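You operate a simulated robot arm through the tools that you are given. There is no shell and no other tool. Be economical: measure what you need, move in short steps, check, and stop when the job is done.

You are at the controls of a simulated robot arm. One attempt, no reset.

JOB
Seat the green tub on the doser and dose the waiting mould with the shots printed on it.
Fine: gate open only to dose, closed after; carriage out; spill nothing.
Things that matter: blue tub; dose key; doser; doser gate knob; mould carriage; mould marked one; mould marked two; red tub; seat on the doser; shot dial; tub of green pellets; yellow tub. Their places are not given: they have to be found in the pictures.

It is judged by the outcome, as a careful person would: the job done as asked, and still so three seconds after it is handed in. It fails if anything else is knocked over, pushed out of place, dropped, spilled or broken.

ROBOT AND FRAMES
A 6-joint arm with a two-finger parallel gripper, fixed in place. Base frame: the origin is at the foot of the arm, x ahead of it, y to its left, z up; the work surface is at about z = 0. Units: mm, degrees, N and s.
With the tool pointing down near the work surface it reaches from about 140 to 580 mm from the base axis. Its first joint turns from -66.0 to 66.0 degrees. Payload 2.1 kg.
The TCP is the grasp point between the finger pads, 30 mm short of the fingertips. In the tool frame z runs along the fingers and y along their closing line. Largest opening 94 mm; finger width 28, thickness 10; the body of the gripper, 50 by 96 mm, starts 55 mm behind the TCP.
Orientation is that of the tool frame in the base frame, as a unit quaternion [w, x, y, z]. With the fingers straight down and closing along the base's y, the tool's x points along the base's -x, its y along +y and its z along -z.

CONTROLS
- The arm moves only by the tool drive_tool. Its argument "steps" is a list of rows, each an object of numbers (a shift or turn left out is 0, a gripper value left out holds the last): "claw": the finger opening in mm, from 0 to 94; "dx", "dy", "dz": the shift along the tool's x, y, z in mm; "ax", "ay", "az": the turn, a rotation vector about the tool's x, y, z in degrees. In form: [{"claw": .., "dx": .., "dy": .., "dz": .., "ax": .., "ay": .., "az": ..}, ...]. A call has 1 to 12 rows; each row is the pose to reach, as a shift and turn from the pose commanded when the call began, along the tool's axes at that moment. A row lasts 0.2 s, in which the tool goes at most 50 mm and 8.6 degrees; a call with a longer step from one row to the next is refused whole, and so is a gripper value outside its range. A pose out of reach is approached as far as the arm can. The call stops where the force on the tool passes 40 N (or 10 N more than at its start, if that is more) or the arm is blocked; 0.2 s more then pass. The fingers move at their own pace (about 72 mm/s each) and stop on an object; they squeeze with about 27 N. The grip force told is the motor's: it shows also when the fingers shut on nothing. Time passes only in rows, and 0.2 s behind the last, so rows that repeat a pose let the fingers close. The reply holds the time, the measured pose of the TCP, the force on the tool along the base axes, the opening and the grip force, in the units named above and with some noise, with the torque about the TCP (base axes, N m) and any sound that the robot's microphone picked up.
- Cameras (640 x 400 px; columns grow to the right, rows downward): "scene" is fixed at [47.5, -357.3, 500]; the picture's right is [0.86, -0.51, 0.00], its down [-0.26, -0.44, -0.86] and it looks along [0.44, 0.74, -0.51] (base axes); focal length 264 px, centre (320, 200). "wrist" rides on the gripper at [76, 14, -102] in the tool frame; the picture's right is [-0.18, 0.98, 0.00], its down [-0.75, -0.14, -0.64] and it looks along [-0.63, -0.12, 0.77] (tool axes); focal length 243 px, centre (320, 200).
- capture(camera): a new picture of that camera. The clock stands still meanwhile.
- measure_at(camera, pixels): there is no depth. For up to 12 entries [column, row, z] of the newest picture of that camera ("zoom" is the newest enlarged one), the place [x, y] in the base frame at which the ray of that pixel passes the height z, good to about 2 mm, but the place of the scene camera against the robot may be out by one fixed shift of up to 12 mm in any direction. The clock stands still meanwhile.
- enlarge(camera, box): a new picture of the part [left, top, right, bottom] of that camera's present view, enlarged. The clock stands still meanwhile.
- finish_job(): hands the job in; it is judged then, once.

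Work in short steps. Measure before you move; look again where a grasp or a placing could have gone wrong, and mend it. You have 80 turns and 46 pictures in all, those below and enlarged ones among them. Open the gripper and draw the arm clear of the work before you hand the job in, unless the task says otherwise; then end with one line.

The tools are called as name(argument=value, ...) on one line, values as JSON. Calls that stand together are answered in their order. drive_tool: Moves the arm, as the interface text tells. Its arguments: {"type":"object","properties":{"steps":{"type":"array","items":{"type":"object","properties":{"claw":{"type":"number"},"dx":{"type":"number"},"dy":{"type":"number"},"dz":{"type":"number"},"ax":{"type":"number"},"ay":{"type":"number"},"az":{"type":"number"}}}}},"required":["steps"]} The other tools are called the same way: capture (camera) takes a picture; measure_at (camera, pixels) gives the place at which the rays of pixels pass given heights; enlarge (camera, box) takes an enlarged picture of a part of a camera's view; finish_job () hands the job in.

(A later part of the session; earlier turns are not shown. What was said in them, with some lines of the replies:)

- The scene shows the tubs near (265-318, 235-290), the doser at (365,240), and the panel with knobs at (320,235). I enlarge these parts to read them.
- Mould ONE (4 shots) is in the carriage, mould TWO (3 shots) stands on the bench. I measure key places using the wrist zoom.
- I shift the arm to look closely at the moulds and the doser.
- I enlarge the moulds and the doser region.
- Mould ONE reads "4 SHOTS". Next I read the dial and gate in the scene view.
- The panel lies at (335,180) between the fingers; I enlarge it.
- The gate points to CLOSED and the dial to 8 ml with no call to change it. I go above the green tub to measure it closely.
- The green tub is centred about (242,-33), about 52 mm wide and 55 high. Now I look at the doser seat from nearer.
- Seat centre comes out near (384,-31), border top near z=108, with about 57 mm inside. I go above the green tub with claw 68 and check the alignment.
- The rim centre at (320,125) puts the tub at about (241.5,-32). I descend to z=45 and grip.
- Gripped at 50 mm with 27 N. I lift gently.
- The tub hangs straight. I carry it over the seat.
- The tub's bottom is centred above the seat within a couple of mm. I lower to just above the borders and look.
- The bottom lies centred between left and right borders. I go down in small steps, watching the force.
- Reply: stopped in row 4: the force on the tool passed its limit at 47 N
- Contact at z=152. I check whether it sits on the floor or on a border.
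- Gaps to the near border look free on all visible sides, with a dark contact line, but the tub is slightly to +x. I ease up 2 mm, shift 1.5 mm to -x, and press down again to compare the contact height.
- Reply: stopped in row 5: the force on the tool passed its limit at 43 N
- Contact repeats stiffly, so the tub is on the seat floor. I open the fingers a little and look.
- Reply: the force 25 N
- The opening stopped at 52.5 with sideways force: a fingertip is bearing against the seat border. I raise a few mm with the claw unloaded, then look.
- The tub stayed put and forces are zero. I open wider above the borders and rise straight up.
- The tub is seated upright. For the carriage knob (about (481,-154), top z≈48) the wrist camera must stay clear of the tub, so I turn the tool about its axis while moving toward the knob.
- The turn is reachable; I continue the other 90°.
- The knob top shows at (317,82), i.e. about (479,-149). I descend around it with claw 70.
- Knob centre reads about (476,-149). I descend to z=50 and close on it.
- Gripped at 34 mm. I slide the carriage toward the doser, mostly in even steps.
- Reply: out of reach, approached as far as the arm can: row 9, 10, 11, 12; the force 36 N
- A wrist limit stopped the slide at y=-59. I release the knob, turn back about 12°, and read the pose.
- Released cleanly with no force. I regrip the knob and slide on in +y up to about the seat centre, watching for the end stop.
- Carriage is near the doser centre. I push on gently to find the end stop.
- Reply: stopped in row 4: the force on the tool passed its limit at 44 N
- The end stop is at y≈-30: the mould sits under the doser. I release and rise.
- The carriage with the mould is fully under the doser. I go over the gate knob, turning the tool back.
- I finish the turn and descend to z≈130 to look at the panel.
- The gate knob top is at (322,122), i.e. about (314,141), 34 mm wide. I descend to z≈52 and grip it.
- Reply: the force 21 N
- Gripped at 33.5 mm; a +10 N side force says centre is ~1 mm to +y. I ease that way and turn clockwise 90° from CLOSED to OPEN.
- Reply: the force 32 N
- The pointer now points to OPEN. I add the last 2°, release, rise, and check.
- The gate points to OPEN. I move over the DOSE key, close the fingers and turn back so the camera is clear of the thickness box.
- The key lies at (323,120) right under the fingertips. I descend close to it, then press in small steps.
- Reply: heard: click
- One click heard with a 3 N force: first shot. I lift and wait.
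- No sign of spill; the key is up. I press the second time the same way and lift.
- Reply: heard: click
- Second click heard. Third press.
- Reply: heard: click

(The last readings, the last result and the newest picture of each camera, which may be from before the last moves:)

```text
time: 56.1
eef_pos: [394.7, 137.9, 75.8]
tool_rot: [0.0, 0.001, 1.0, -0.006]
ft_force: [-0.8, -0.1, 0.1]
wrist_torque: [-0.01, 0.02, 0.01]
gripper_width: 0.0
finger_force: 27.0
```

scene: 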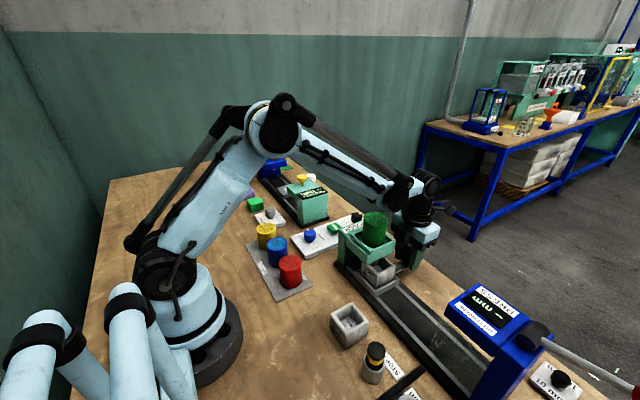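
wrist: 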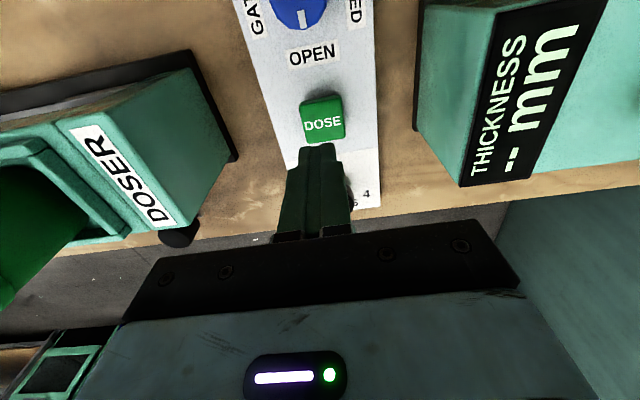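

Third click heard. Fourth press, then lift higher.

drive_tool(steps=[{"dz": 6}, {"dz": 8}, {"dz": 10}, {"dz": 12}, {"dz": 12}])

drive_tool(steps=[{"dz": -6}, {"dz": -12}, {"dz": -40}, {"dz": -70}, {"dz": -78}, {"dz": -78}, {"dz": -78}])

```text
time: 57.3
eef_pos: [394.9, 137.7, 62.3]
tool_rot: [0.0, 0.0, 1.0, -0.005]
ft_force: [-0.7, 0.0, 2.9]
wrist_torque: [0.02, 0.04, -0.03]
gripper_width: 0.0
finger_force: 27.0
heard: click
```

```text
time: 58.9
eef_pos: [394.4, 138.2, 140.3]
tool_rot: [0.0, 0.002, 1.0, -0.005]
ft_force: [0.0, 0.0, -0.4]
wrist_torque: [-0.01, 0.02, 0.0]
gripper_width: 0.0
finger_force: 26.9
```

Four clicks in total. Now I go back over the gate knob at (314.5,141) with claw 56 and grip it.

drive_tool(steps=[{"dx": 30, "dy": 1, "claw": 56}, {"dx": 60, "dy": 2}, {"dx": 79.5, "dy": 2.5}, {"dx": 79.5, "dy": 2.5}, {"dx": 79.5, "dy": 2.5, "dz": 40}, {"dx": 79.5, "dy": 2.5, "dz": 70}, {"dx": 79.5, "dy": 2.5, "dz": 83}, {"dx": 79.5, "dy": 2.5, "dz": 87}, {"dx": 79.5, "dy": 2.5, "dz": 87, "claw": 20}, {"dx": 79.5, "dy": 2.5, "dz": 87, "claw": 20}, {"dx": 79.5, "dy": 2.5, "dz": 87, "claw": 20}])

```text
time: 61.3
eef_pos: [314.6, 140.0, 51.7]
tool_rot: [0.0, 0.001, 1.0, -0.005]
ft_force: [-0.8, 0.7, -12.3]
wrist_torque: [0.72, -0.22, -0.03]
gripper_width: 33.7
finger_force: 45.3
```

Gripped at 33.7 mm, centred. I turn it back counter-clockwise 90° to CLOSED.

drive_tool(steps=[{"az": -8.2}, {"az": -16.4}, {"az": -24.6}, {"az": -32.8}, {"az": -41}, {"az": -49.2}, {"az": -57.4}, {"az": -65.6}, {"az": -73.8}, {"az": -82}, {"az": -90}, {"az": -90}])

drive_tool(steps=[{"claw": 50}, {"claw": 56}, {"claw": 56, "dz": -20}, {"claw": 56, "dz": -60}, {"claw": 56, "dz": -100}, {"claw": 56, "dz": -145}, {"claw": 56, "dz": -190}, {"claw": 56, "dz": -210}])

enlarge(camera="scene", box=[285, 200, 445, 300])

```text
time: 63.9
eef_pos: [314.9, 140.5, 53.7]
tool_rot: [0.003, 0.707, -0.707, 0.004]
ft_force: [0.5, -14.6, -12.6]
wrist_torque: [-0.36, 0.18, -0.39]
gripper_width: 33.5
finger_force: 44.6
```

```text
time: 65.7
eef_pos: [314.2, 142.0, 263.3]
tool_rot: [-0.003, -0.706, 0.708, -0.003]
ft_force: [0.1, -0.8, 1.2]
wrist_torque: [0.02, 0.04, 0.02]
gripper_width: 56.0
finger_force: 0.1
```

```text
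4.00 times, centred on (365, 250) of scene
```

zoom: 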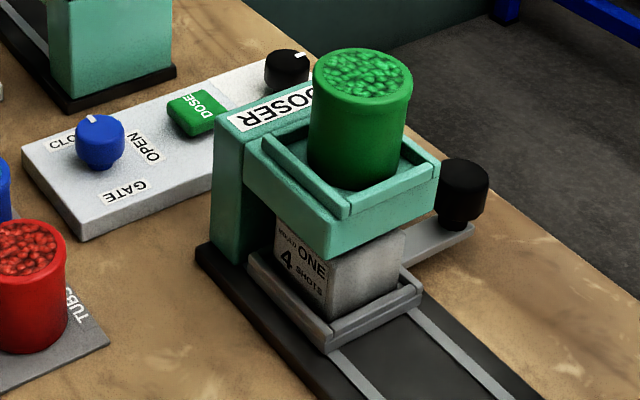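

The gate is back at CLOSED and no pellets are spilled. I move over the carriage knob at (477,-30), turning the tool so the camera goes to the outer side.

drive_tool(steps=[{"az": 8.5, "dx": 14, "dy": -13.5}, {"az": 17, "dx": 28, "dy": -27}, {"az": 25.5, "dx": 43, "dy": -41}, {"az": 34, "dx": 57, "dy": -54}, {"az": 42.5, "dx": 71, "dy": -68}, {"az": 51, "dx": 86, "dy": -81}, {"az": 59.5, "dx": 100, "dy": -95}, {"az": 68, "dx": 114, "dy": -108}, {"az": 76.5, "dx": 128, "dy": -122}, {"az": 85, "dx": 143, "dy": -136}, {"az": 93.5, "dx": 157, "dy": -149}, {"az": 100, "dx": 171.5, "dy": -163}])

drive_tool(steps=[{"az": 8.5}, {"az": 17}, {"az": 25.5}, {"az": 34}, {"az": 42.5}, {"az": 51}, {"az": 59.5}, {"az": 68}, {"az": 76.5}, {"az": 79}])

drive_tool(steps=[{"az": 8.5}, {"az": 17}, {"az": 25.5}, {"az": 34}, {"az": 42.5}, {"az": 51}, {"az": 59.5}, {"az": 68}, {"az": 76.5}, {"az": 79}])

```text
time: 68.3
eef_pos: [478.0, -30.6, 265.7]
tool_rot: [0.0, 0.089, 0.996, -0.005]
ft_force: [-0.7, -0.1, 0.2]
wrist_torque: [0.01, 0.01, -0.01]
gripper_width: 56.3
finger_force: 0.1
```

```text
time: 70.5
eef_pos: [478.4, -29.2, 264.0]
tool_rot: [0.004, 0.702, 0.712, -0.004]
ft_force: [0.5, -0.5, -0.5]
wrist_torque: [0.0, 0.01, 0.0]
gripper_width: 56.0
finger_force: 0.0
```

```text
time: 72.7
eef_pos: [478.6, -29.8, 265.1]
tool_rot: [0.006, 0.995, 0.103, -0.001]
ft_force: [0.2, -0.1, -0.1]
wrist_torque: [-0.01, -0.01, -0.01]
gripper_width: 56.0
finger_force: 0.1
```

Orientation matches the one used at release. I descend over the knob and close on it.

drive_tool(steps=[{"claw": 62, "dx": -2, "dy": -0.5, "dz": 45}, {"claw": 62, "dx": -2, "dy": -0.5, "dz": 90}, {"claw": 62, "dx": -2, "dy": -0.5, "dz": 135}, {"claw": 62, "dx": -2, "dy": -0.5, "dz": 175}, {"claw": 62, "dx": -2, "dy": -0.5, "dz": 205}, {"claw": 62, "dx": -2, "dy": -0.5, "dz": 216}, {"claw": 20, "dx": -2, "dy": -0.5, "dz": 216}, {"claw": 20, "dx": -2, "dy": -0.5, "dz": 216}, {"claw": 20, "dx": -2, "dy": -0.5, "dz": 216}])

```text
time: 74.7
eef_pos: [475.7, -32.6, 49.3]
tool_rot: [0.005, 0.995, 0.104, 0.0]
ft_force: [2.1, 0.0, -9.9]
wrist_torque: [0.61, 0.1, 0.13]
gripper_width: 33.4
finger_force: 45.4
```

Gripped. I draw the carriage out gently along -y by 119 mm back to its starting place.

drive_tool(steps=[{"dx": -0.6, "dy": 3}, {"dx": -1.9, "dy": 9}, {"dx": -4, "dy": 19}, {"dx": -6.4, "dy": 30}, {"dx": -8.7, "dy": 41}, {"dx": -11.1, "dy": 52}, {"dx": -13.4, "dy": 63}, {"dx": -15.7, "dy": 74}, {"dx": -18.1, "dy": 85}, {"dx": -20.4, "dy": 96}, {"dx": -22.5, "dy": 106}, {"dx": -23.8, "dy": 112}])

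drive_tool(steps=[{"dx": -0.6, "dy": 3}, {"dx": -1.1, "dy": 5}, {"dx": -1.1, "dy": 5}])

capture(camera="scene")

```text
time: 76.9
eef_pos: [475.6, -126.0, 49.6]
tool_rot: [0.004, 0.995, 0.104, -0.001]
ft_force: [1.5, -1.5, -5.3]
wrist_torque: [0.36, 0.67, 0.21]
gripper_width: 33.1
finger_force: 45.0
stopped in row 10: the force on the tool passed its limit at 40 N (the readings are from after the stop); the commanded pose is now the measured one
```

```text
time: 77.7
eef_pos: [475.4, -130.9, 49.9]
tool_rot: [0.004, 0.995, 0.104, 0.0]
ft_force: [2.1, 0.8, -22.4]
wrist_torque: [0.81, 0.45, 0.34]
gripper_width: 33.0
finger_force: 45.4
```

```text
3 pictures are left
```

scene: 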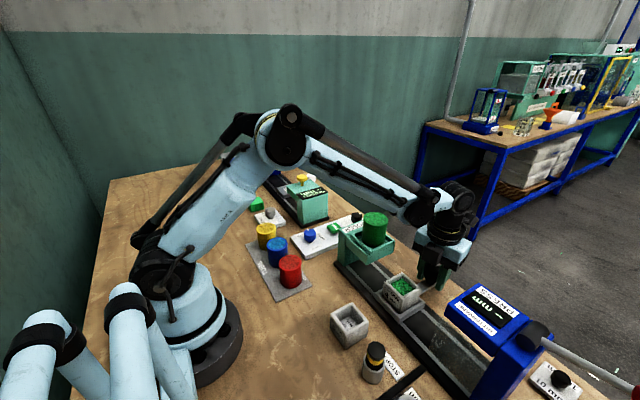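

The mould is filled and nearly out at y=-131. I continue the last 19 mm slowly.

drive_tool(steps=[{"dx": -0.6, "dy": 3}, {"dx": -1.5, "dy": 7}, {"dx": -2.3, "dy": 11}, {"dx": -3.2, "dy": 15}, {"dx": -3.9, "dy": 18.5}, {"dx": -3.9, "dy": 18.5}])

```text
time: 79.1
eef_pos: [476.3, -150.7, 50.0]
tool_rot: [0.005, 0.995, 0.105, 0.0]
ft_force: [10.5, 0.1, -38.9]
wrist_torque: [0.61, 0.78, 0.32]
gripper_width: 33.0
finger_force: 44.7
```

The carriage is at its starting place; the tool pulls up a little, so I ease down 1.5 mm, release, and rise.

drive_tool(steps=[{"dz": 1}, {"dz": 1.5}, {"dz": 1.5, "claw": 45}, {"dz": 1.5, "claw": 62}, {"dz": 1.5, "claw": 62}, {"dz": -30, "claw": 62}, {"dz": -75, "claw": 62}, {"dz": -120, "claw": 62}, {"dz": -165, "claw": 62}, {"dz": -210, "claw": 62}])

enlarge(camera="scene", box=[290, 200, 470, 340])

```text
time: 81.3
eef_pos: [475.3, -148.7, 260.7]
tool_rot: [0.005, 0.995, 0.103, 0.0]
ft_force: [0.0, -0.1, 0.2]
wrist_torque: [-0.01, -0.02, 0.01]
gripper_width: 61.8
finger_force: 0.0
```

```text
2.86 times, centred on (380, 270) of scene
```

zoom: 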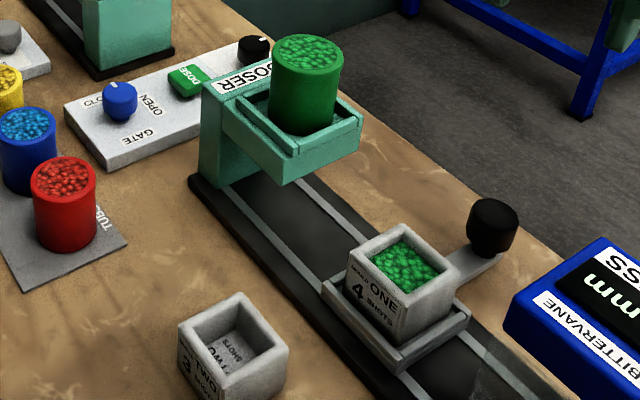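

Mould ONE is filled and back out at the same place as at the start (409,290). The gate is at CLOSED, the green tub is seated, nothing is spilled, and the arm is clear with the gripper open. I hand the job in.

finish_job()

```text
The job is handed in.
```

The green tub is seated on the doser and mould ONE was dosed with its 4 printed shots (one click heard per press); the gate is closed, the carriage is back out, and the last picture shows nothing spilled.
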